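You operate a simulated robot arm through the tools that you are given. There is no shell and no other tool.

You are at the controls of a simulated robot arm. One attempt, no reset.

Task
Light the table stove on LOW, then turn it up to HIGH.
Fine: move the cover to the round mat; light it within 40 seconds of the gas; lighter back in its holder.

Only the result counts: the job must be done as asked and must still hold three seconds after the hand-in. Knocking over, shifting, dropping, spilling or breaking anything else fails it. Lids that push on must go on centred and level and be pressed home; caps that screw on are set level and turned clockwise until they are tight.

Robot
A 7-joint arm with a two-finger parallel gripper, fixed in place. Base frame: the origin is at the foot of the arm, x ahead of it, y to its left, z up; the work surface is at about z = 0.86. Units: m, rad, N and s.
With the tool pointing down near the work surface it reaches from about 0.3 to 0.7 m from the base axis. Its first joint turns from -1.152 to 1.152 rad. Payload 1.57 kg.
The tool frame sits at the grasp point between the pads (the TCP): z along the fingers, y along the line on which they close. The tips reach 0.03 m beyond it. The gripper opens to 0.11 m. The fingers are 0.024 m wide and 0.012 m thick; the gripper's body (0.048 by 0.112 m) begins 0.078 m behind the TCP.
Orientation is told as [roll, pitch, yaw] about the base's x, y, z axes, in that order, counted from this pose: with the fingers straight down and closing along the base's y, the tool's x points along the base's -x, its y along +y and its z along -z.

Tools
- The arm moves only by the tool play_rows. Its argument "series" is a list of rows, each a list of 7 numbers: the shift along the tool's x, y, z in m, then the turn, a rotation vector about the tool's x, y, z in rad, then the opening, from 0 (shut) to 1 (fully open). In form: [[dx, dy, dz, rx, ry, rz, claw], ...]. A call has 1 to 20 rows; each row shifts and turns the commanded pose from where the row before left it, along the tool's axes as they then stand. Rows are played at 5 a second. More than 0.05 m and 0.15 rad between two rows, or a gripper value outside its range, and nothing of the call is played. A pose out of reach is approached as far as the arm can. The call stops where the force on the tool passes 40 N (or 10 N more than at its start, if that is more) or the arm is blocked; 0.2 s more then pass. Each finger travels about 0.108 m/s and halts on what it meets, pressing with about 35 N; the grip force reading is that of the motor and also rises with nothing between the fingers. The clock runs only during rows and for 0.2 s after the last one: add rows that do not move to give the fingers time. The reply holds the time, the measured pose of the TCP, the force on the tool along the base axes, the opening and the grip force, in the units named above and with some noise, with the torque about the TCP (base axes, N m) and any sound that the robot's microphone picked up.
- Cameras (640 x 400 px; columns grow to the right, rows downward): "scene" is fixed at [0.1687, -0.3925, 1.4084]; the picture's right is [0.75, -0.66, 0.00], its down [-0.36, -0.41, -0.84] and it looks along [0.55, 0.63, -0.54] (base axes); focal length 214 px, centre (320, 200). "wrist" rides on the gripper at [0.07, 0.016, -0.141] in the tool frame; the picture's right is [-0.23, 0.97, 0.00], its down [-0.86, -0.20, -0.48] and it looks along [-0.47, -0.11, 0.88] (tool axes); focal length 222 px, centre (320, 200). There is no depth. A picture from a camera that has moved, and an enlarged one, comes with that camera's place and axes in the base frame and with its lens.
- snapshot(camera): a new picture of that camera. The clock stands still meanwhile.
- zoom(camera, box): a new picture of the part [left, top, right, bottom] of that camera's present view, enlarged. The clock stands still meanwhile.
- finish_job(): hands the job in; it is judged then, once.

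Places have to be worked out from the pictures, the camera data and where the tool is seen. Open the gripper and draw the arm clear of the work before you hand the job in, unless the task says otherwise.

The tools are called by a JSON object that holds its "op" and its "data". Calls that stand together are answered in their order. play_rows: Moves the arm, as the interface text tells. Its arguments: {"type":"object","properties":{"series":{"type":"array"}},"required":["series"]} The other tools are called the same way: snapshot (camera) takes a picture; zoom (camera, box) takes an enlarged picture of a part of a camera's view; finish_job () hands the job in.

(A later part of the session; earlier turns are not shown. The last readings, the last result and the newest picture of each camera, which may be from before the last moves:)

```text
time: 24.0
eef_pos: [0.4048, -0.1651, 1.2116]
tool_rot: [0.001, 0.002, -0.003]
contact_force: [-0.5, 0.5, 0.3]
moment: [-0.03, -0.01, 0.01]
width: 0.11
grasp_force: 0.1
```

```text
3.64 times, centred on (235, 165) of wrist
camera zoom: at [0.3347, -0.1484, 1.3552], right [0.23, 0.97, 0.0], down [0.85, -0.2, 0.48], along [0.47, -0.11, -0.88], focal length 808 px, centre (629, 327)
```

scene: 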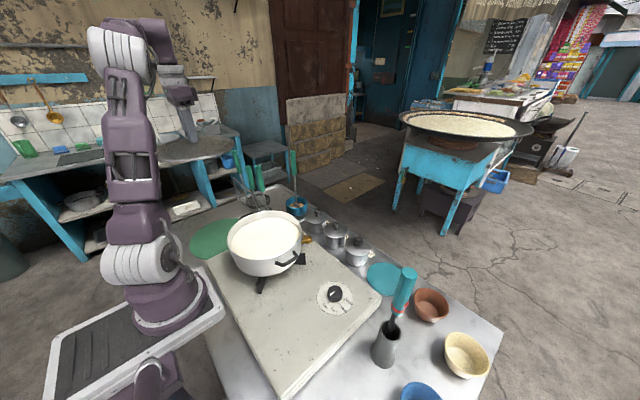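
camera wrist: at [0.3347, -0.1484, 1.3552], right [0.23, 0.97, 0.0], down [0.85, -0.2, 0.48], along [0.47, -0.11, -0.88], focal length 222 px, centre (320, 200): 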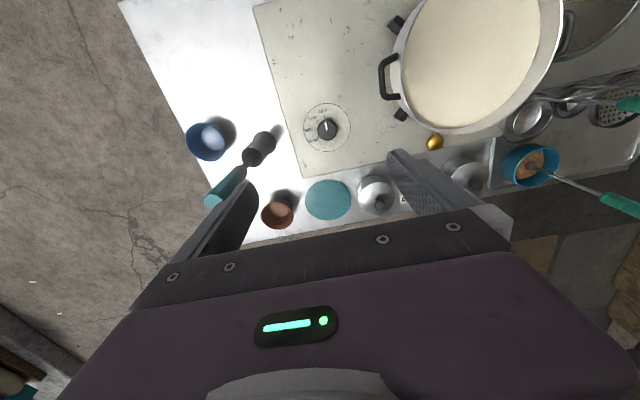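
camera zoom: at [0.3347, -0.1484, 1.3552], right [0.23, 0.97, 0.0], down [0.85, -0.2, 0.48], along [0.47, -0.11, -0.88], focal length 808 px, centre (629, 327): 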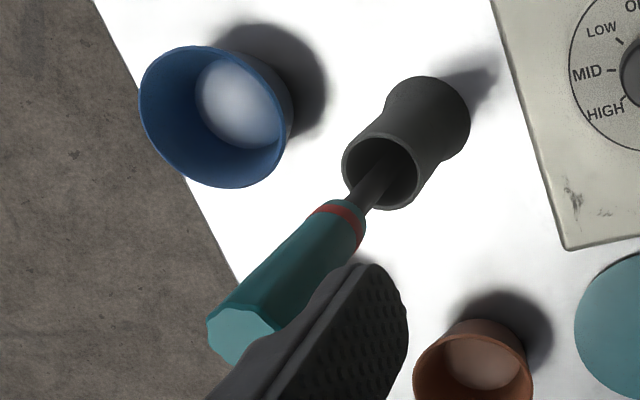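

The handle is octagonal, with its top at about (0.441, -0.314, 1.106). The red band is near z≈1.015 and the button sits just above it, facing roughly -y. I move behind the lighter at a safe height for a close look.

{"op": "play_rows", "data": {"series": [[0.01, -0.04, 0, 0, 0, 0, 1], [0.01, -0.04, 0, 0, 0, 0, 1], [0.01, -0.04, 0, 0, 0, 0, 1], [0, -0.03, 0, 0, 0, 0, 1], [0, 0, 0, 0, 0, 0, 1]]}}

{"op": "snapshot", "data": {"camera": "wrist"}}

{"op": "zoom", "data": {"camera": "wrist", "box": [260, 90, 400, 210]}}

```text
time: 25.2
eef_pos: [0.3689, -0.31, 1.2115]
tool_rot: [0.003, 0.001, -0.002]
contact_force: [0.6, -1.1, 0.2]
moment: [-0.02, -0.02, 0.02]
width: 0.1099
grasp_force: 0.0
```

```text
taken
camera wrist: at [0.2994, -0.2938, 1.354], right [0.23, 0.97, 0.0], down [0.85, -0.2, 0.48], along [0.47, -0.11, -0.88], focal length 222 px, centre (320, 200)
```

wrist: 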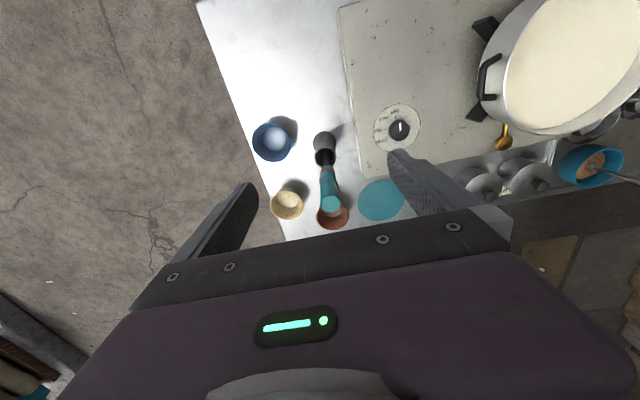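

```text
3.33 times, centred on (330, 150) of wrist
camera zoom: at [0.2994, -0.2938, 1.354], right [0.23, 0.97, 0.0], down [0.85, -0.2, 0.48], along [0.47, -0.11, -0.88], focal length 740 px, centre (287, 367)
```

zoom: 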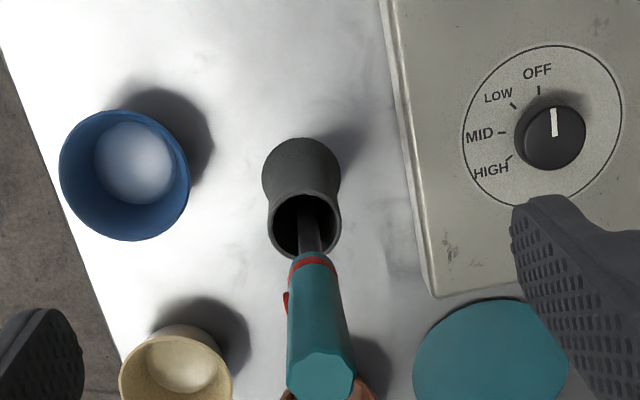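

The button sticks out on the -y side, so a straight grasp closing along y will press it. The lighter's axis is at about (0.440, -0.313), and I position above it.

{"op": "play_rows", "data": {"series": [[-0.035, -0.003, 0, 0, 0, 0, 1], [-0.036, 0, 0, 0, 0, 0, 1], [0, 0, 0.02, 0, 0, 0, 1], [0, 0, 0.02, 0, 0, 0, 1], [0, 0, 0, 0, 0, 0, 1], [0, 0, 0, 0, 0, 0, 1]]}}

{"op": "snapshot", "data": {"camera": "wrist"}}

{"op": "zoom", "data": {"camera": "scene", "box": [360, 200, 460, 370]}}

```text
time: 26.6
eef_pos: [0.4413, -0.3141, 1.1722]
tool_rot: [-0.001, 0.002, -0.002]
contact_force: [1.4, -0.2, -0.7]
moment: [0.0, 0.02, 0.0]
width: 0.11
grasp_force: 0.1
```

```text
taken
camera wrist: at [0.3713, -0.2974, 1.3139], right [0.23, 0.97, 0.0], down [0.85, -0.2, 0.48], along [0.47, -0.11, -0.88], focal length 222 px, centre (320, 200)
```

wrist: 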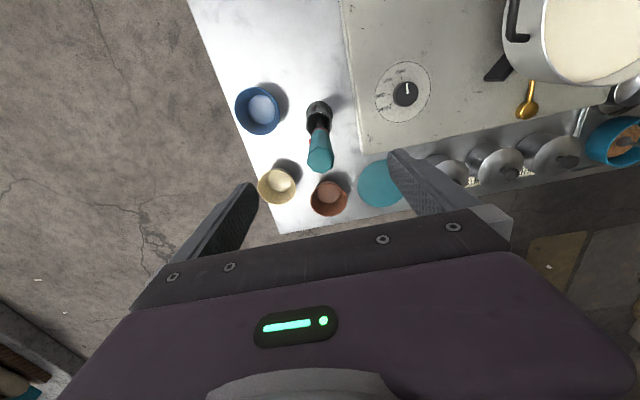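

```text
2.35 times, centred on (410, 285) of scene
camera zoom: at [0.1687, -0.3925, 1.4084], right [0.75, -0.66, 0.0], down [-0.36, -0.41, -0.84], along [0.55, 0.63, -0.54], focal length 505 px, centre (108, 0)
```

zoom: 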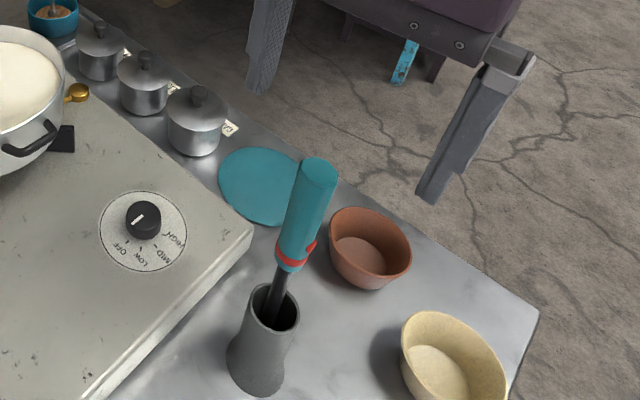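

Centred within 2 mm, with the top at (0.441, -0.3125). I descend around the handle to TCP z≈1.04 with the fingers open.

{"op": "play_rows", "data": {"series": [[0, 0.0015, 0.03, 0, 0, 0, 1], [0, 0, 0.035, 0, 0, 0, 1], [0, 0, 0.035, 0, 0, 0, 1], [0, 0, 0.02, 0, 0, 0, 1], [0, 0, 0.012, 0, 0, 0, 1], [0, 0, 0, 0, 0, 0, 1], [0, 0, 0, 0, 0, 0, 1]]}}

{"op": "snapshot", "data": {"camera": "wrist"}}

{"op": "zoom", "data": {"camera": "scene", "box": [360, 200, 460, 370]}}

```text
time: 28.2
eef_pos: [0.4423, -0.314, 1.0404]
tool_rot: [0.003, -0.002, -0.001]
contact_force: [0.0, -0.6, 0.3]
moment: [0.03, -0.02, 0.0]
width: 0.1101
grasp_force: 0.1
```

```text
taken
camera wrist: at [0.3727, -0.2972, 1.1823], right [0.23, 0.97, 0.0], down [0.85, -0.2, 0.48], along [0.47, -0.11, -0.88], focal length 222 px, centre (320, 200)
```

wrist: 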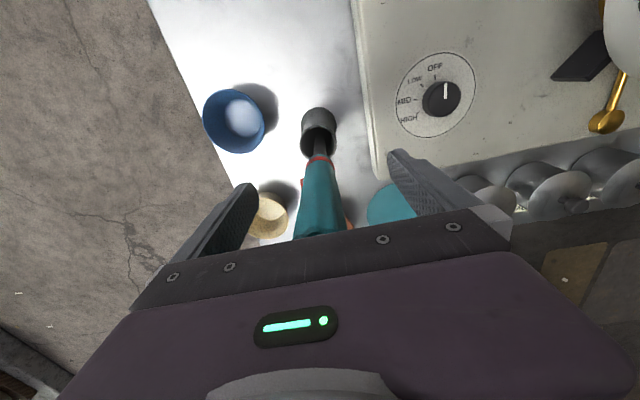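

```text
2.35 times, centred on (410, 285) of scene
camera zoom: at [0.1687, -0.3925, 1.4084], right [0.75, -0.66, 0.0], down [-0.36, -0.41, -0.84], along [0.55, 0.63, -0.54], focal length 505 px, centre (108, 0)
```

zoom: 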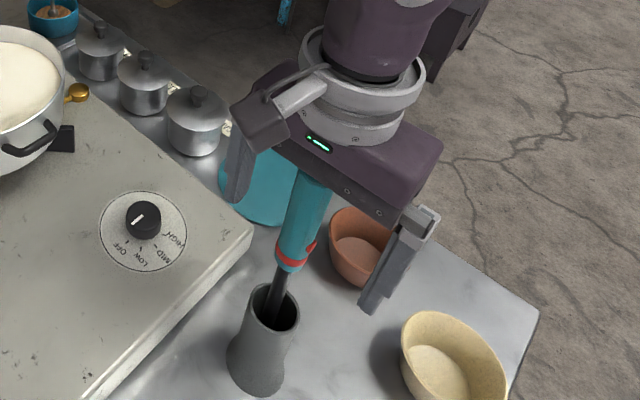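

The fingers straddle the handle evenly and there is no contact. I close gently and listen for the button.

{"op": "play_rows", "data": {"series": [[0, 0, 0, 0, 0, 0, 0.6], [0, 0, 0, 0, 0, 0, 0.4], [0, 0, 0, 0, 0, 0, 0.33], [0, 0, 0, 0, 0, 0, 0.28], [0, 0, 0, 0, 0, 0, 0.2], [0, 0, 0, 0, 0, 0, 0.0], [0, 0, 0, 0, 0, 0, 0.0]]}}

{"op": "snapshot", "data": {"camera": "wrist"}}

{"op": "zoom", "data": {"camera": "scene", "box": [370, 250, 430, 370]}}

```text
time: 29.8
eef_pos: [0.4439, -0.3146, 1.0415]
tool_rot: [0.003, -0.002, -0.002]
contact_force: [-0.2, -0.3, 0.8]
moment: [0.02, 0.05, -0.01]
width: 0.0268
grasp_force: 34.9
```

```text
taken
camera wrist: at [0.3727, -0.2972, 1.1824], right [0.23, 0.97, 0.0], down [0.85, -0.2, 0.48], along [0.47, -0.11, -0.88], focal length 222 px, centre (320, 200)
```

wrist: 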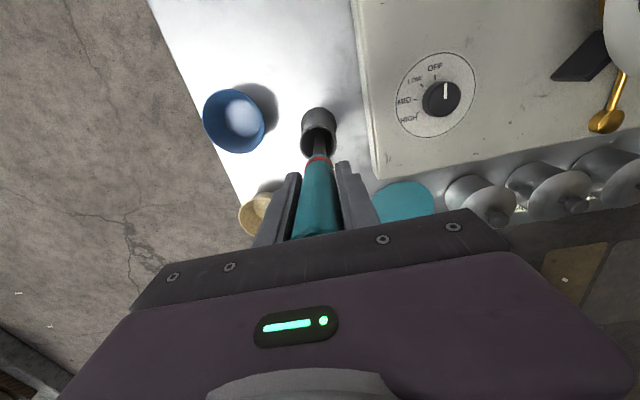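

```text
3.33 times, centred on (400, 310) of scene
camera zoom: at [0.1687, -0.3925, 1.4084], right [0.75, -0.66, 0.0], down [-0.36, -0.41, -0.84], along [0.55, 0.63, -0.54], focal length 715 px, centre (53, -167)
```

zoom: 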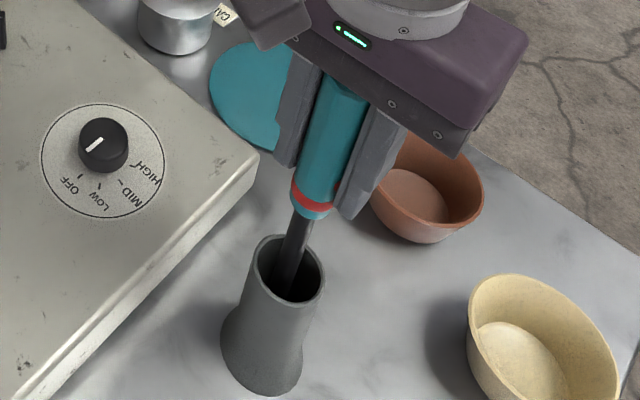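

The lighter is held at a width of 0.027 with the button under the -y pad. I lift it straight up, holding the x and y, to see the nozzle and whether there is a flame.

{"op": "play_rows", "data": {"series": [[0, 0, -0.01, 0, 0, 0, 0], [0, 0, -0.02, 0, 0, 0, 0], [0, 0, -0.03, 0, 0, 0, 0], [0, 0, -0.03, 0, 0, 0, 0], [0, 0, -0.03, 0, 0, 0, 0], [0, 0, -0.02, 0, 0, 0, 0], [0, 0, 0, 0, 0, 0, 0]]}}

{"op": "zoom", "data": {"camera": "scene", "box": [340, 200, 460, 370]}}

{"op": "snapshot", "data": {"camera": "wrist"}}

```text
time: 31.4
eef_pos: [0.4416, -0.3132, 1.1806]
tool_rot: [0.001, 0.0, -0.001]
contact_force: [0.5, -0.7, -1.3]
moment: [0.0, -0.01, -0.01]
width: 0.0269
grasp_force: 35.1
```

```text
2.35 times, centred on (400, 285) of scene
camera zoom: at [0.1687, -0.3925, 1.4084], right [0.75, -0.66, 0.0], down [-0.36, -0.41, -0.84], along [0.55, 0.63, -0.54], focal length 505 px, centre (132, 0)
```

zoom: 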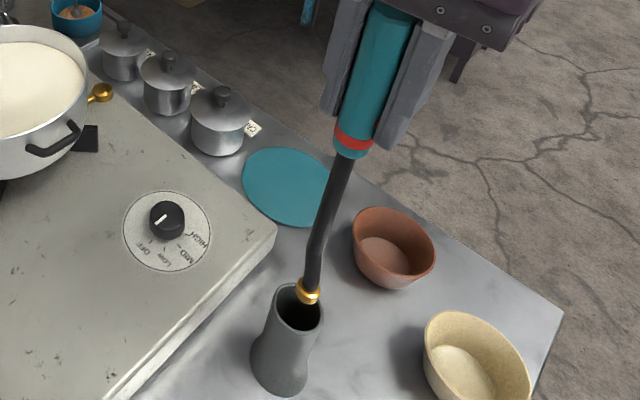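

```text
taken
camera wrist: at [0.3715, -0.296, 1.3225], right [0.23, 0.97, 0.0], down [0.85, -0.2, 0.48], along [0.47, -0.11, -0.88], focal length 222 px, centre (320, 200)
```

wrist: 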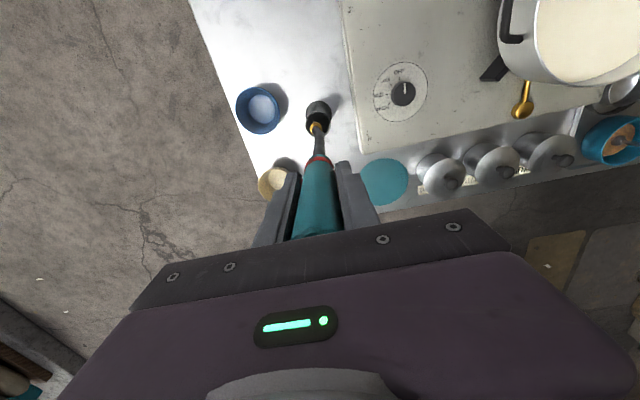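

The barrel has a slight bend with a gold nozzle at the end, and it's just clear of the holder. I enlarge the tip.

{"op": "zoom", "data": {"camera": "scene", "box": [385, 255, 425, 345]}}

{"op": "zoom", "data": {"camera": "wrist", "box": [290, 90, 350, 180]}}

{"op": "zoom", "data": {"camera": "scene", "box": [400, 215, 450, 275]}}

```text
4.44 times, centred on (405, 300) of scene
camera zoom: at [0.1687, -0.3925, 1.4084], right [0.75, -0.66, 0.0], down [-0.36, -0.41, -0.84], along [0.55, 0.63, -0.54], focal length 953 px, centre (-58, -244)
```

zoom: 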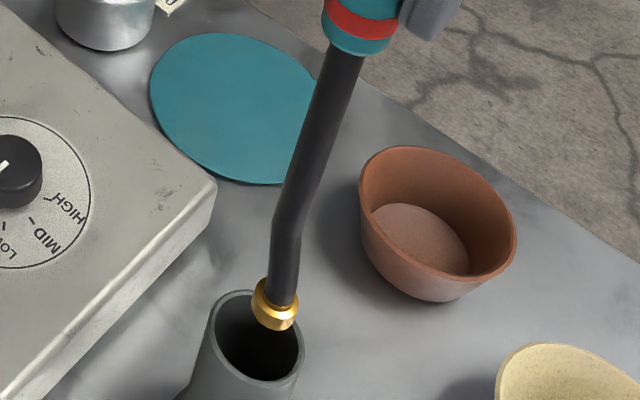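

```text
4.44 times, centred on (320, 135) of wrist
camera zoom: at [0.3715, -0.296, 1.3225], right [0.23, 0.97, 0.0], down [0.85, -0.2, 0.48], along [0.47, -0.11, -0.88], focal length 987 px, centre (320, 489)
```

zoom: 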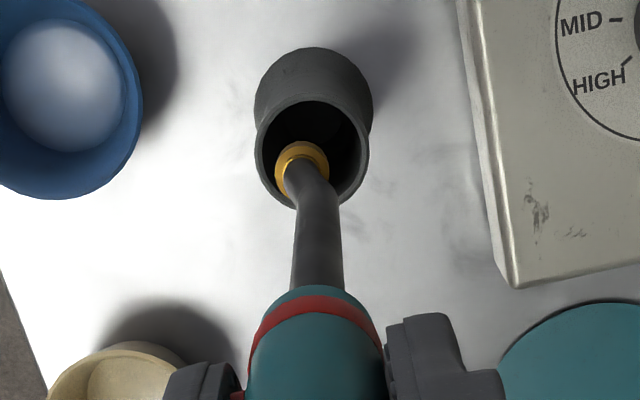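

```text
6.67 times, centred on (425, 245) of scene
camera zoom: at [0.1687, -0.3925, 1.4084], right [0.75, -0.66, 0.0], down [-0.36, -0.41, -0.84], along [0.55, 0.63, -0.54], focal length 1430 px, centre (-380, -100)
```

zoom: 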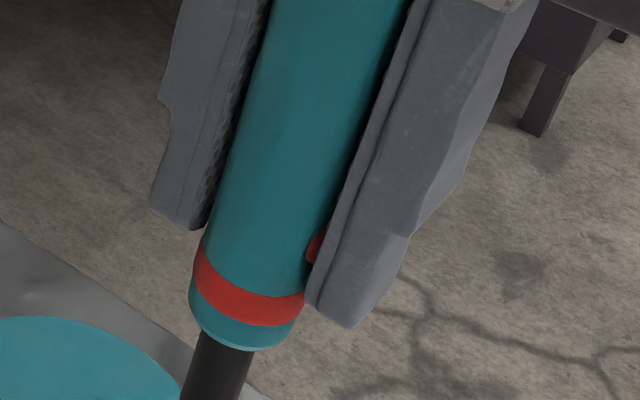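

The nozzle is 0.238 below the TCP and about 5 mm towards -y. There is no flame and no sound, so I look at the button between pad and handle to see whether it is pressed.

{"op": "zoom", "data": {"camera": "wrist", "box": [280, 145, 360, 205]}}

{"op": "zoom", "data": {"camera": "scene", "box": [415, 225, 440, 260]}}

```text
6.67 times, centred on (320, 175) of wrist
camera zoom: at [0.3715, -0.296, 1.3225], right [0.23, 0.97, 0.0], down [0.85, -0.2, 0.48], along [0.47, -0.11, -0.88], focal length 1481 px, centre (320, 367)
```

zoom: 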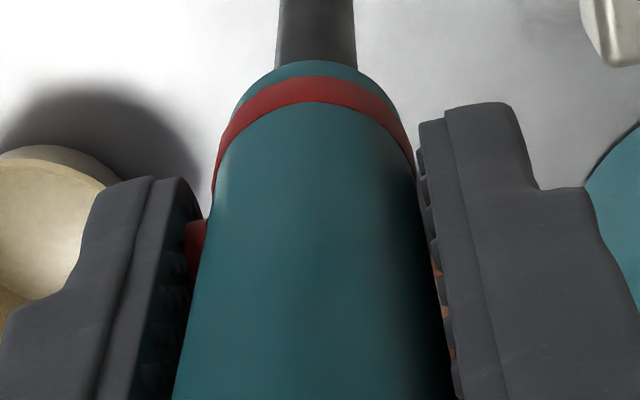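

```text
11.43 times, centred on (428, 242) of scene
camera zoom: at [0.1687, -0.3925, 1.4084], right [0.75, -0.66, 0.0], down [-0.36, -0.41, -0.84], along [0.55, 0.63, -0.54], focal length 2451 px, centre (-909, -286)
```

zoom: 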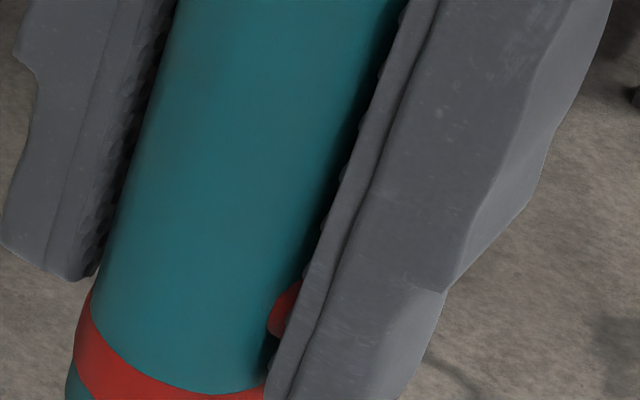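

The button is pinned under the pad, but nothing shows at the nozzle. I lower the lighter straight back into its holder and release it, so I can look at the button and try a better-aligned squeeze before opening any gas.

{"op": "play_rows", "data": {"series": [[0, 0, 0.02, 0, 0, 0, 0], [0, 0, 0.03, 0, 0, 0, 0], [0, 0, 0.03, 0, 0, 0, 0], [0, 0, 0.03, 0, 0, 0, 0], [0, 0, 0.02, 0, 0, 0, 0], [0, 0, 0.006, 0, 0, 0, 0], [0, 0, 0, 0, 0, 0, 0]]}}

{"op": "zoom", "data": {"camera": "scene", "box": [360, 230, 440, 370]}}

```text
time: 33.0
eef_pos: [0.4402, -0.3141, 1.0419]
tool_rot: [0.0, 0.001, -0.003]
contact_force: [-0.5, 0.6, -1.5]
moment: [0.01, -0.02, 0.0]
width: 0.0269
grasp_force: 35.5
```

```text
2.86 times, centred on (400, 300) of scene
camera zoom: at [0.1687, -0.3925, 1.4084], right [0.75, -0.66, 0.0], down [-0.36, -0.41, -0.84], along [0.55, 0.63, -0.54], focal length 613 px, centre (91, -86)
```

zoom: 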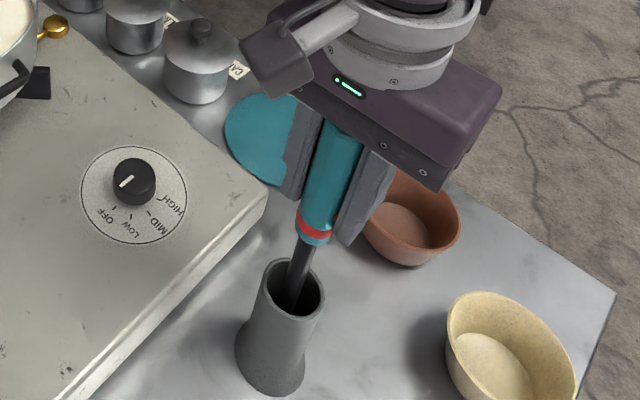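

The lighter is back in the holder, almost seated. I lower 2 mm more and open.

{"op": "play_rows", "data": {"series": [[0, 0, 0.002, 0, 0, 0, 0], [0, 0, 0, 0, 0, 0, 0], [0, 0, 0, 0, 0, 0, 0.28], [0, 0, 0, 0, 0, 0, 0.35], [0, 0, 0, 0, 0, 0, 0.5], [0, 0, 0, 0, 0, 0, 0.8], [0, 0, 0, 0, 0, 0, 0.8]]}}

{"op": "zoom", "data": {"camera": "scene", "box": [380, 255, 425, 325]}}

{"op": "zoom", "data": {"camera": "wrist", "box": [250, 130, 400, 240]}}

```text
time: 34.6
eef_pos: [0.4415, -0.3135, 1.0425]
tool_rot: [0.002, 0.0, -0.001]
contact_force: [0.5, -0.2, -0.7]
moment: [-0.03, -0.03, 0.01]
width: 0.0879
grasp_force: 0.0
```

```text
5.71 times, centred on (402, 290) of scene
camera zoom: at [0.1687, -0.3925, 1.4084], right [0.75, -0.66, 0.0], down [-0.36, -0.41, -0.84], along [0.55, 0.63, -0.54], focal length 1226 px, centre (-151, -314)
```

zoom: 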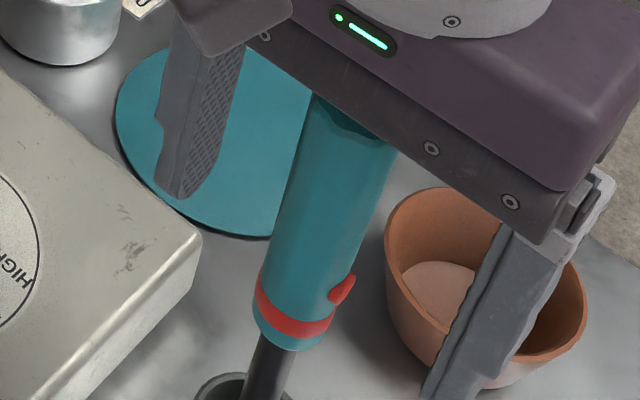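

```text
3.64 times, centred on (325, 185) of wrist
camera zoom: at [0.3715, -0.2979, 1.1847], right [0.23, 0.97, 0.0], down [0.85, -0.2, 0.48], along [0.47, -0.11, -0.88], focal length 808 px, centre (302, 254)
```

zoom: 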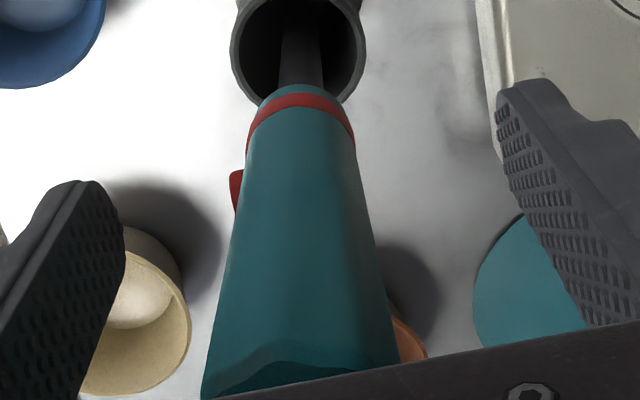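

The lighter stands freely and its button sticks out about 3 mm; the handle tapers, so the pads may have borne on the wider top instead. I go about 1 cm lower, just short of the palm touching the handle, and squeeze again to compare.

{"op": "play_rows", "data": {"series": [[0, 0, 0.005, 0, 0, 0, 0.8], [0, 0, 0.003, 0, 0, 0, 0.8], [0, 0, 0, 0, 0, 0, 0.5], [0, 0, 0, 0, 0, 0, 0.35], [0, 0, 0, 0, 0, 0, 0.28], [0, 0, 0, 0, 0, 0, 0.0], [0, 0, 0, 0, 0, 0, 0.0], [0, 0, 0, 0, 0, 0, 0.0]]}}

{"op": "zoom", "data": {"camera": "scene", "box": [380, 255, 425, 325]}}

{"op": "zoom", "data": {"camera": "wrist", "box": [250, 130, 400, 240]}}

```text
time: 36.4
eef_pos: [0.4421, -0.3137, 1.0345]
tool_rot: [0.001, -0.001, -0.001]
contact_force: [0.6, 0.0, 0.0]
moment: [-0.15, 0.0, 0.0]
width: 0.027
grasp_force: 35.1
```

```text
5.71 times, centred on (402, 290) of scene
camera zoom: at [0.1687, -0.3925, 1.4084], right [0.75, -0.66, 0.0], down [-0.36, -0.41, -0.84], along [0.55, 0.63, -0.54], focal length 1226 px, centre (-151, -314)
```

zoom: 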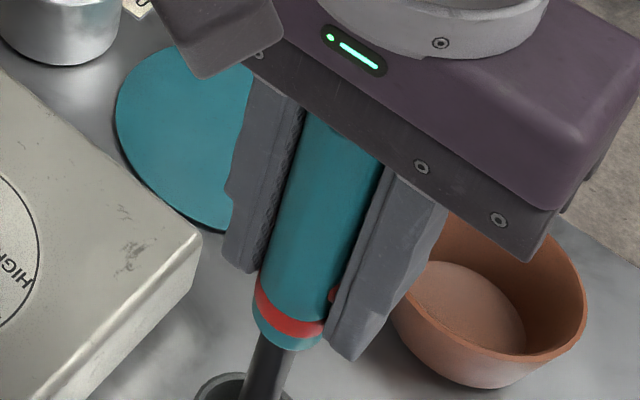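

```text
3.64 times, centred on (325, 185) of wrist
camera zoom: at [0.3713, -0.2974, 1.1766], right [0.23, 0.97, 0.0], down [0.85, -0.2, 0.48], along [0.47, -0.11, -0.88], focal length 808 px, centre (302, 254)
```

zoom: 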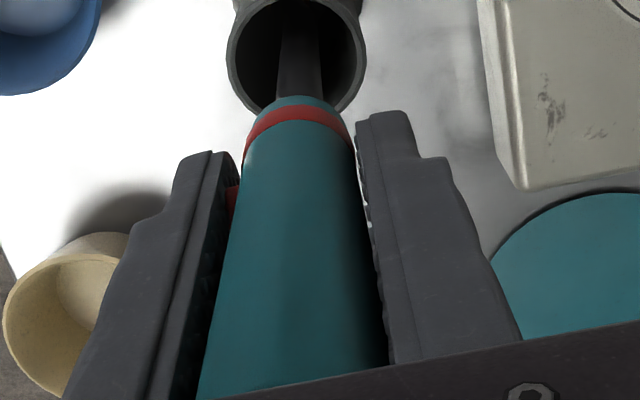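

The width is again 0.027 with no sound, so the pads are pinching the wide top of the tapered handle. The button is at about (0.437, -0.328, 1.0285), so I release, rise and tilt the tool about 43° so the pads cross the handle only at the button.

{"op": "play_rows", "data": {"series": [[0, 0, 0, 0, 0, 0, 0.3], [0, 0, 0, 0, 0, 0, 0.4], [0, 0, 0, 0, 0, 0, 0.7], [0, 0, 0, 0, 0, 0, 1], [0, 0, -0.02, 0, 0, 0, 1], [0, 0, -0.04, 0, 0, 0, 1], [0, 0, -0.04, 0, 0, 0, 1], [0, 0, -0.03, 0, 0, 0, 1], [0, 0, 0, 0, -0.15, 0, 1], [0, 0, 0, 0, -0.15, 0, 1], [0, 0, 0, 0, -0.15, 0, 1], [0, 0, 0, 0, -0.15, 0, 1], [0, 0, 0, 0, -0.15, 0, 1], [0, 0, 0, 0, 0, 0, 1]]}}

{"op": "snapshot", "data": {"camera": "scene"}}

{"op": "snapshot", "data": {"camera": "wrist"}}

```text
time: 39.4
eef_pos: [0.4418, -0.3146, 1.1645]
tool_rot: [-0.001, -0.751, -0.004]
contact_force: [-0.1, 0.0, -0.4]
moment: [-0.01, -0.04, 0.03]
width: 0.11
grasp_force: 0.2
```

```text
taken
```

scene: 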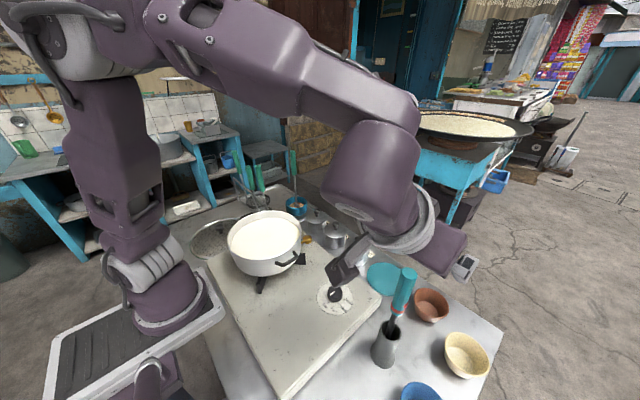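

```text
taken
camera wrist: at [0.294, -0.2979, 1.2206], right [0.17, 0.97, 0.16], down [0.3, -0.2, 0.93], along [0.94, -0.11, -0.32], focal length 222 px, centre (320, 200)
```

wrist: 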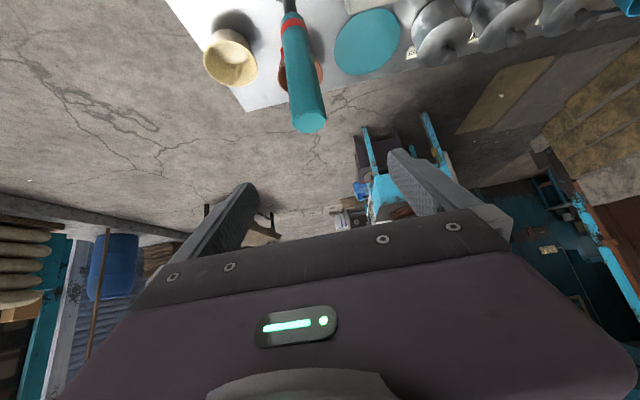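

The tilt worked and the lighter still stands as before. I back off to the start of the slanted approach towards the button.

{"op": "play_rows", "data": {"series": [[0, 0, -0.022, 0, 0, 0, 1], [0.03, 0, 0, 0, 0, 0, 1], [0.034, 0, 0, 0, 0, 0, 1], [0.03, 0.001, 0, 0, 0, 0, 1], [0, 0, 0, 0, 0, 0, 1], [0, 0, 0, 0, 0, 0, 1]]}}

{"op": "snapshot", "data": {"camera": "wrist"}}

{"op": "zoom", "data": {"camera": "scene", "box": [300, 200, 460, 370]}}

```text
time: 40.8
eef_pos: [0.3569, -0.3142, 1.1163]
tool_rot: [0.001, -0.75, -0.003]
contact_force: [-0.6, -0.3, 0.5]
moment: [0.0, -0.02, -0.02]
width: 0.1102
grasp_force: 0.0
```

```text
taken
camera wrist: at [0.21, -0.298, 1.1726], right [0.17, 0.97, 0.16], down [0.3, -0.2, 0.93], along [0.94, -0.11, -0.33], focal length 222 px, centre (320, 200)
```

wrist: 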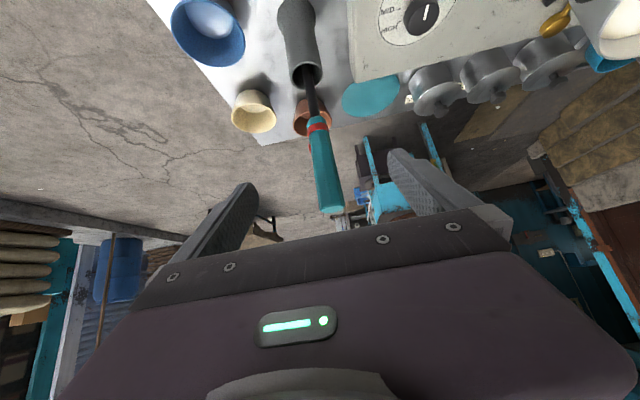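

```text
2.35 times, centred on (380, 285) of scene
camera zoom: at [0.1687, -0.3925, 1.4084], right [0.75, -0.66, 0.0], down [-0.36, -0.41, -0.84], along [0.55, 0.63, -0.54], focal length 505 px, centre (179, 0)
```

zoom: 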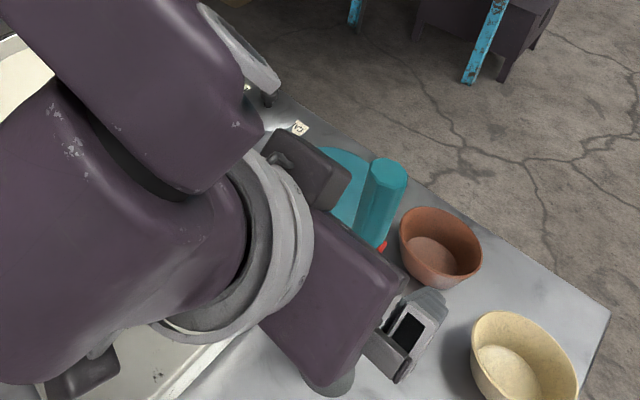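

I'm on the approach line. I advance 0.12 along the tool axis so the pads straddle the handle at the button's height.

{"op": "play_rows", "data": {"series": [[0, 0.001, 0.03, 0, 0, 0, 1], [0, 0, 0.035, 0, 0, 0, 1], [0, 0, 0.03, 0, 0, 0, 1], [0, 0, 0.025, 0, 0, 0, 1], [0, 0, 0, 0, 0, 0, 1], [0, 0, 0, 0, 0, 0, 1]]}}

{"op": "zoom", "data": {"camera": "wrist", "box": [230, 70, 430, 230]}}

{"op": "zoom", "data": {"camera": "scene", "box": [340, 230, 440, 370]}}

```text
time: 42.2
eef_pos: [0.4383, -0.3132, 1.0282]
tool_rot: [0.0, -0.747, -0.003]
contact_force: [0.1, -0.5, 0.2]
moment: [-0.05, 0.01, -0.02]
width: 0.1101
grasp_force: 0.1
```

```text
2.50 times, centred on (330, 150) of wrist
camera zoom: at [0.2905, -0.2967, 1.0844], right [0.17, 0.97, 0.16], down [0.3, -0.2, 0.93], along [0.94, -0.11, -0.33], focal length 555 px, centre (295, 325)
```

zoom: 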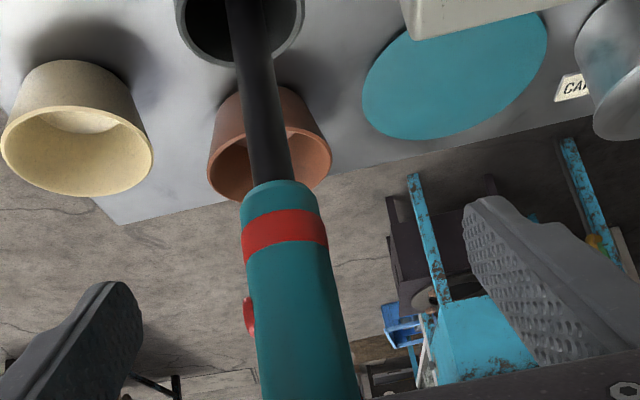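

```text
2.86 times, centred on (390, 300) of scene
camera zoom: at [0.1687, -0.3925, 1.4084], right [0.75, -0.66, 0.0], down [-0.36, -0.41, -0.84], along [0.55, 0.63, -0.54], focal length 613 px, centre (120, -86)
```

zoom: 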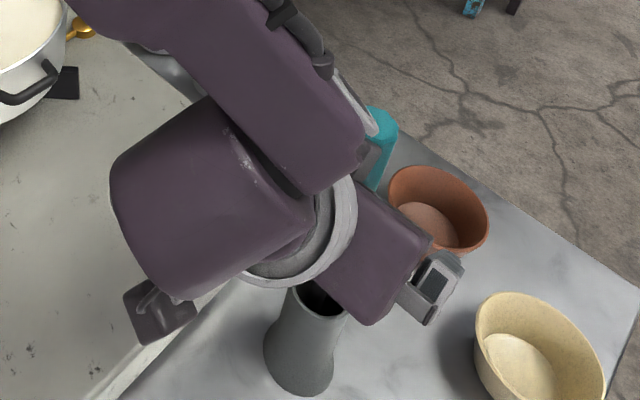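

The TCP projects exactly onto the handle at the button's level. I close in stages, listening.

{"op": "play_rows", "data": {"series": [[0, 0, 0, 0, 0, 0, 0.6], [0, 0, 0, 0, 0, 0, 0.4], [0, 0, 0, 0, 0, 0, 0.32], [0, 0, 0, 0, 0, 0, 0.27], [0, 0, 0, 0, 0, 0, 0.2], [0, 0, 0, 0, 0, 0, 0.0], [0, 0, 0, 0, 0, 0, 0.0]]}}

{"op": "zoom", "data": {"camera": "wrist", "box": [230, 70, 430, 230]}}

```text
time: 43.8
eef_pos: [0.439, -0.3133, 1.0269]
tool_rot: [0.004, -0.748, -0.001]
contact_force: [-0.5, 0.1, 0.9]
moment: [0.03, -0.02, -0.02]
width: 0.0235
grasp_force: 35.0
```

```text
2.50 times, centred on (330, 150) of wrist
camera zoom: at [0.2904, -0.2968, 1.0845], right [0.17, 0.97, 0.16], down [0.3, -0.2, 0.93], along [0.94, -0.11, -0.33], focal length 555 px, centre (295, 325)
```

zoom: 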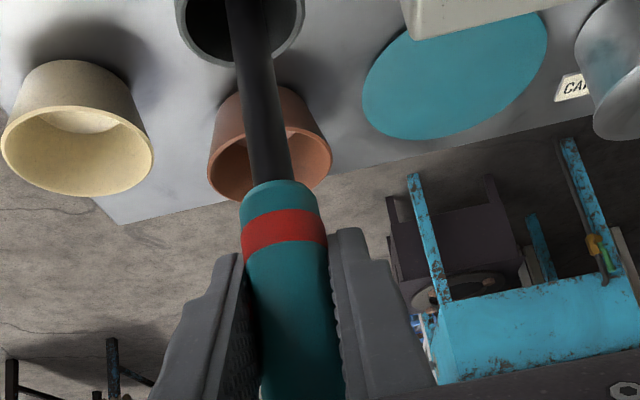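

The pads now close to 0.0235, the handle's own width, so the button is fully pressed in. I lift straight up to look at the nozzle.

{"op": "play_rows", "data": {"series": [[-0.0068, 0, -0.0073, 0, 0, 0, 0], [-0.0191, 0, -0.0205, 0, 0, 0, 0], [-0.0191, 0, -0.0205, 0, 0, 0, 0], [-0.0191, 0, -0.0205, 0, 0, 0, 0], [-0.0191, 0, -0.0205, 0, 0, 0, 0], [-0.0136, 0, -0.0146, 0, 0, 0, 0], [0, 0, 0, 0, 0, 0, 0], [0, 0, 0, 0, 0, 0, 0]]}}

{"op": "snapshot", "data": {"camera": "wrist"}}

{"op": "zoom", "data": {"camera": "scene", "box": [340, 230, 440, 370]}}

{"op": "zoom", "data": {"camera": "wrist", "box": [270, 0, 350, 130]}}

```text
time: 45.6
eef_pos: [0.4392, -0.3118, 1.1705]
tool_rot: [0.002, -0.751, -0.004]
contact_force: [-0.5, -0.4, -2.0]
moment: [-0.02, -0.02, 0.04]
width: 0.0236
grasp_force: 35.6
```

```text
taken
camera wrist: at [0.2912, -0.2958, 1.2264], right [0.17, 0.97, 0.16], down [0.3, -0.2, 0.93], along [0.94, -0.11, -0.33], focal length 222 px, centre (320, 200)
```

wrist: 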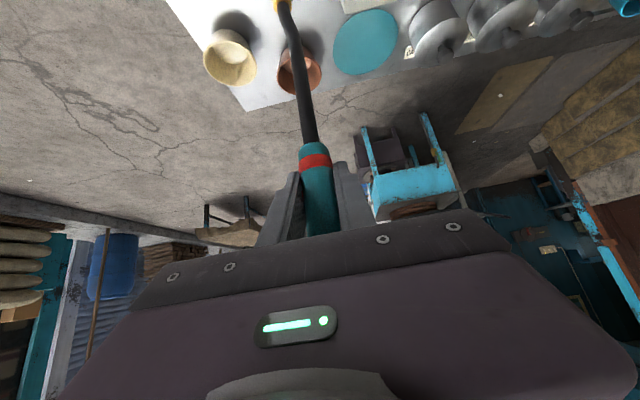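

```text
2.86 times, centred on (390, 300) of scene
camera zoom: at [0.1687, -0.3925, 1.4084], right [0.75, -0.66, 0.0], down [-0.36, -0.41, -0.84], along [0.55, 0.63, -0.54], focal length 613 px, centre (120, -86)
```

zoom: 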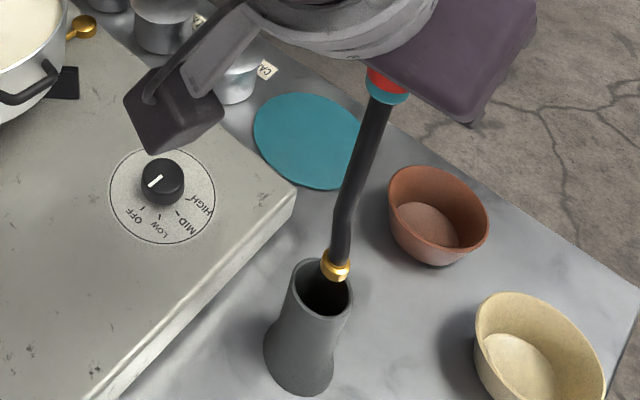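

```text
3.08 times, centred on (310, 65) of wrist
camera zoom: at [0.2912, -0.2958, 1.2264], right [0.17, 0.97, 0.16], down [0.3, -0.2, 0.93], along [0.94, -0.11, -0.33], focal length 684 px, centre (351, 615)
```

zoom: 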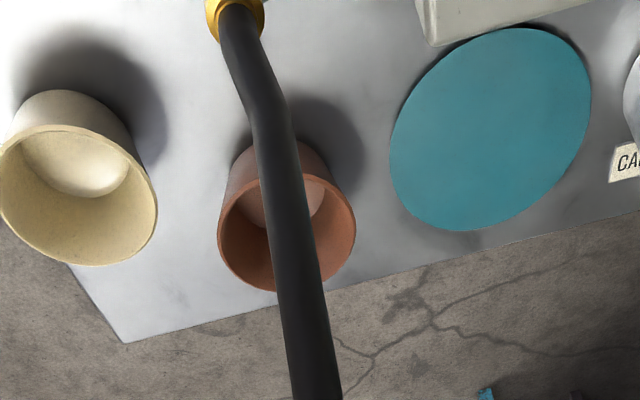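

There is no flame to see even with the button fully pressed, so ignition probably shows only with gas at the burner. With the gas still off, I rehearse carrying the lighter to the port to learn the exact pose and clearances.

{"op": "play_rows", "data": {"series": [[-0.0062, 0.039, 0.0031, 0, 0, 0, 0], [-0.0062, 0.039, 0.0031, 0, 0, 0, 0], [-0.0062, 0.039, 0.0031, 0, 0, 0, 0], [-0.0062, 0.039, 0.0031, 0, 0, 0, 0], [-0.0062, 0.039, 0.0031, 0, 0, 0, 0], [-0.0062, 0.039, 0.0031, 0, 0, 0, 0], [-0.0062, 0.039, 0.0031, 0, 0, 0, 0], [-0.0062, 0.039, 0.0031, 0, 0, 0, 0], [-0.0062, 0.039, 0.0031, 0, 0, 0, 0], [-0.0062, 0.039, 0.0031, 0, 0, 0, 0], [0, 0, 0, 0, 0, 0, 0], [0, 0, 0, 0, 0, 0, 0]]}}

{"op": "snapshot", "data": {"camera": "wrist"}}

{"op": "zoom", "data": {"camera": "scene", "box": [220, 130, 380, 270]}}

```text
time: 48.2
eef_pos: [0.506, 0.079, 1.1904]
tool_rot: [0.002, -0.751, -0.001]
contact_force: [-0.6, -0.3, -0.7]
moment: [-0.02, 0.03, -0.01]
width: 0.0235
grasp_force: 35.1
```

```text
taken
camera wrist: at [0.358, 0.097, 1.2468], right [0.17, 0.97, 0.16], down [0.3, -0.2, 0.93], along [0.94, -0.11, -0.33], focal length 222 px, centre (320, 200)
```

wrist: 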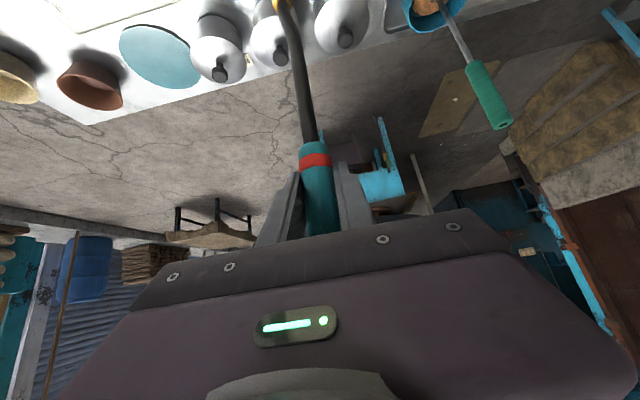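

```text
2.86 times, centred on (300, 200) of scene
camera zoom: at [0.1687, -0.3925, 1.4084], right [0.75, -0.66, 0.0], down [-0.36, -0.41, -0.84], along [0.55, 0.63, -0.54], focal length 613 px, centre (377, 200)
```

zoom: 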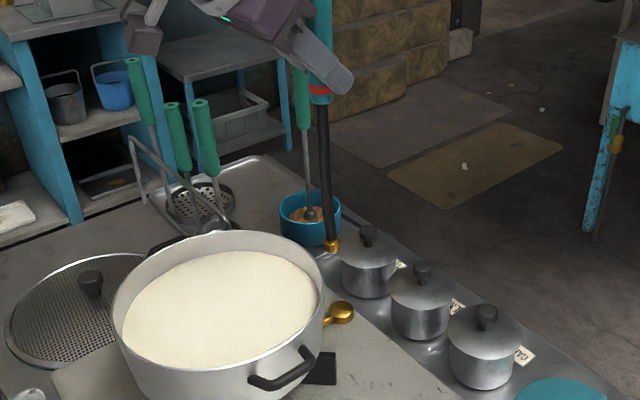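

The pose is as planned, with the nozzle above the port. I lower 6 cm and check the nozzle against the port.

{"op": "play_rows", "data": {"series": [[0.01363, 0, 0.01463, 0, 0, 0, 0], [0.01363, 0, 0.01463, 0, 0, 0, 0], [0.01363, 0, 0.01463, 0, 0, 0, 0], [0, 0, 0, 0, 0, 0, 0], [0, 0, 0, 0, 0, 0, 0]]}}

{"op": "snapshot", "data": {"camera": "wrist"}}

{"op": "zoom", "data": {"camera": "scene", "box": [270, 170, 350, 260]}}

```text
time: 49.4
eef_pos: [0.5065, 0.0799, 1.1299]
tool_rot: [0.001, -0.75, -0.002]
contact_force: [1.1, 0.1, -1.6]
moment: [0.0, -0.03, -0.04]
width: 0.0238
grasp_force: 34.9
```

```text
taken
camera wrist: at [0.3583, 0.0969, 1.1869], right [0.17, 0.97, 0.16], down [0.3, -0.2, 0.93], along [0.94, -0.11, -0.33], focal length 222 px, centre (320, 200)
```

wrist: 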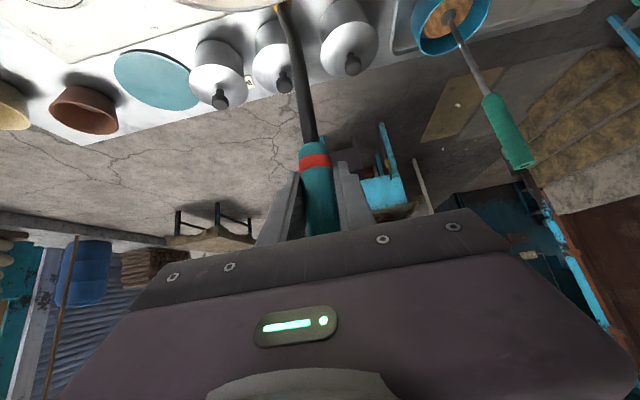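

```text
4.44 times, centred on (310, 215) of scene
camera zoom: at [0.1687, -0.3925, 1.4084], right [0.75, -0.66, 0.0], down [-0.36, -0.41, -0.84], along [0.55, 0.63, -0.54], focal length 953 px, centre (364, 133)
```

zoom: 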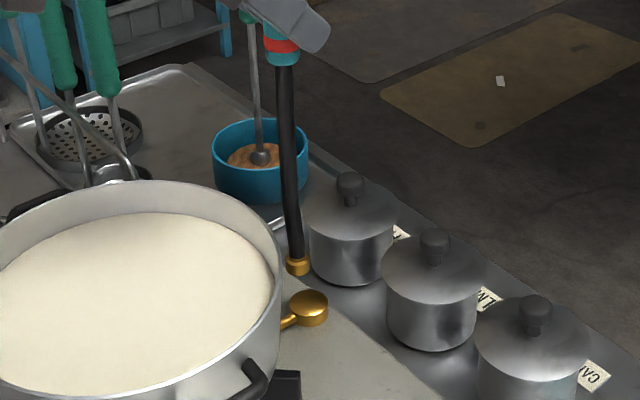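

The nozzle is about 3 cm above the port and a few millimetres off to +y. I come down 2 cm more with a small correction and look again.

{"op": "play_rows", "data": {"series": [[0.0061, -0.002, 0.008, 0, 0, 0, 0], [0.006, -0.002, 0.008, 0, 0, 0, 0], [0, 0, 0, 0, 0, 0, 0], [0, 0, 0, 0, 0, 0, 0]]}}

{"op": "zoom", "data": {"camera": "scene", "box": [285, 205, 345, 255]}}

{"op": "zoom", "data": {"camera": "wrist", "box": [230, 0, 350, 80]}}

```text
time: 50.4
eef_pos: [0.5082, 0.0751, 1.1093]
tool_rot: [0.001, -0.749, -0.002]
contact_force: [0.5, -0.1, -2.2]
moment: [0.0, 0.0, 0.03]
width: 0.0234
grasp_force: 35.2
```

```text
8.00 times, centred on (315, 230) of scene
camera zoom: at [0.1687, -0.3925, 1.4084], right [0.75, -0.66, 0.0], down [-0.36, -0.41, -0.84], along [0.55, 0.63, -0.54], focal length 1716 px, centre (360, -40)
```

zoom: 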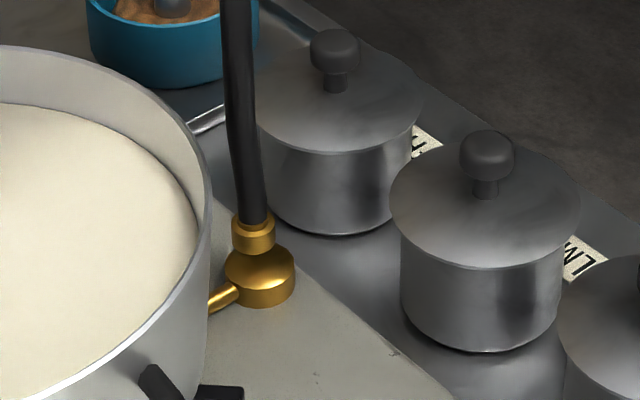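

```text
5.00 times, centred on (290, 40) of wrist
camera zoom: at [0.3609, 0.0917, 1.1668], right [0.17, 0.97, 0.16], down [0.3, -0.2, 0.93], along [0.94, -0.11, -0.33], focal length 1111 px, centre (470, 1000)
```

zoom: 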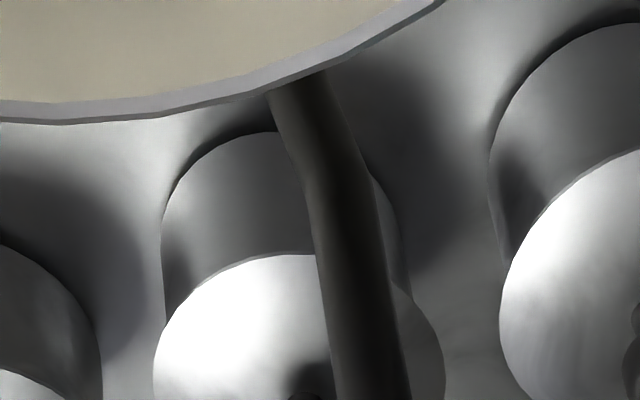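

The nozzle sits right above the port, so the lighting pose is TCP (0.508, 0.075, 1.109) at this tilt. With the gas still off, I carry the lighter back above its holder.

{"op": "play_rows", "data": {"series": [[-0.0184, 0, -0.01977, 0, 0, 0, 0], [-0.0184, 0, -0.01977, 0, 0, 0, 0], [-0.0184, 0, -0.01977, 0, 0, 0, 0], [0.0064, -0.03876, -0.00325, 0, 0, 0, 0], [0.0064, -0.03876, -0.00325, 0, 0, 0, 0], [0.0064, -0.03876, -0.00325, 0, 0, 0, 0], [0.0064, -0.03876, -0.00325, 0, 0, 0, 0], [0.0064, -0.03876, -0.00325, 0, 0, 0, 0], [0.0064, -0.03876, -0.00325, 0, 0, 0, 0], [0.0064, -0.03876, -0.00325, 0, 0, 0, 0], [0.0064, -0.03876, -0.00325, 0, 0, 0, 0], [0.0064, -0.03876, -0.00325, 0, 0, 0, 0], [0.0064, -0.03876, -0.00325, 0, 0, 0, 0], [0, 0, 0, 0, 0, 0, 0], [0, 0, 0, 0, 0, 0, 0]]}}

{"op": "zoom", "data": {"camera": "scene", "box": [340, 230, 440, 370]}}

```text
time: 53.6
eef_pos: [0.4399, -0.3124, 1.1714]
tool_rot: [0.001, -0.749, -0.002]
contact_force: [0.6, -0.2, -1.2]
moment: [0.0, -0.03, 0.03]
width: 0.0235
grasp_force: 35.3
```

```text
2.86 times, centred on (390, 300) of scene
camera zoom: at [0.1687, -0.3926, 1.4084], right [0.75, -0.66, 0.0], down [-0.36, -0.41, -0.84], along [0.55, 0.63, -0.54], focal length 613 px, centre (120, -86)
```

zoom: 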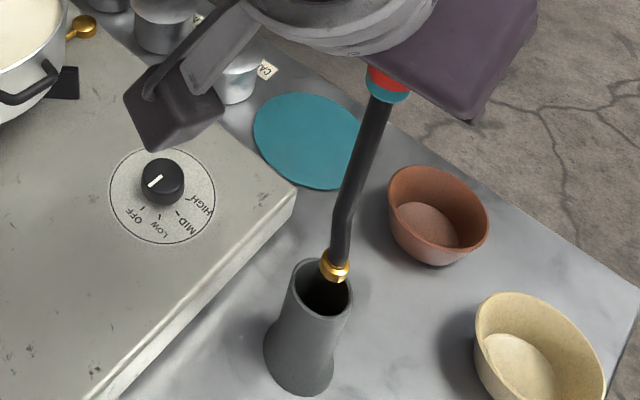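

The nozzle is back in the same place over the holder's mouth. I lower it straight down to its seat.

{"op": "play_rows", "data": {"series": [[0.0136, 0, 0.0146, 0, 0, 0, 0], [0.0191, 0, 0.0205, 0, 0, 0, 0], [0.0191, 0, 0.0205, 0, 0, 0, 0], [0.0191, 0, 0.0205, 0, 0, 0, 0], [0.0191, 0, 0.0205, 0, 0, 0, 0], [0.0068, 0, 0.0073, 0, 0, 0, 0], [0.001, 0, 0.001, 0, 0, 0, 0], [0, 0, 0, 0, 0, 0, 0]]}}

```text
time: 55.4
eef_pos: [0.4417, -0.3124, 1.0287]
tool_rot: [-0.001, -0.754, 0.0]
contact_force: [-0.4, 1.0, 24.4]
moment: [-0.07, -0.15, 0.03]
width: 0.0235
grasp_force: 34.8
```

It is seated, with 24 N of contact. I ease up 2 mm and open gently.

{"op": "play_rows", "data": {"series": [[-0.0014, 0, -0.0015, 0, 0, 0, 0], [0, 0, 0, 0, 0, 0, 0], [0, 0, 0, 0, 0, 0, 0.24], [0, 0, 0, 0, 0, 0, 0.3], [0, 0, 0, 0, 0, 0, 0.5], [0, 0, 0, 0, 0, 0, 0.8], [0, 0, 0, 0, 0, 0, 1], [0, 0, 0, 0, 0, 0, 1]]}}

{"op": "zoom", "data": {"camera": "wrist", "box": [230, 70, 430, 230]}}

{"op": "zoom", "data": {"camera": "scene", "box": [340, 230, 440, 370]}}

```text
time: 57.2
eef_pos: [0.4402, -0.3134, 1.029]
tool_rot: [0.004, -0.749, -0.005]
contact_force: [0.0, 0.3, 0.2]
moment: [0.03, 0.0, -0.04]
width: 0.1099
grasp_force: 0.1
```

```text
2.50 times, centred on (330, 150) of wrist
camera zoom: at [0.2923, -0.2966, 1.0855], right [0.17, 0.97, 0.16], down [0.3, -0.2, 0.93], along [0.94, -0.11, -0.33], focal length 555 px, centre (295, 325)
```

zoom: 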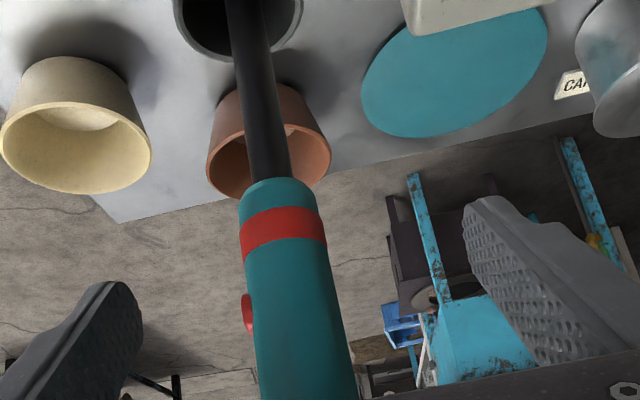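

```text
2.86 times, centred on (390, 300) of scene
camera zoom: at [0.1687, -0.3925, 1.4084], right [0.75, -0.66, 0.0], down [-0.36, -0.41, -0.84], along [0.55, 0.63, -0.54], focal length 613 px, centre (120, -86)
```

zoom: 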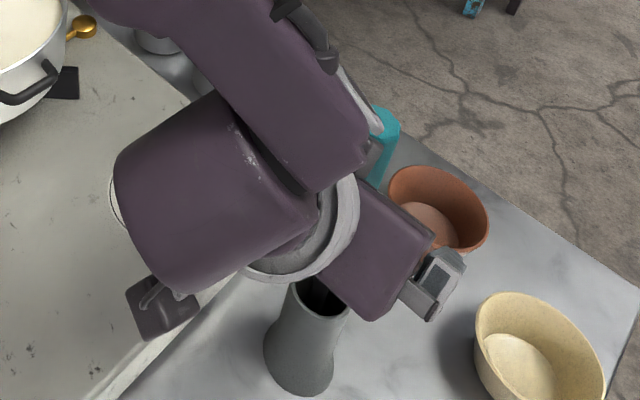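

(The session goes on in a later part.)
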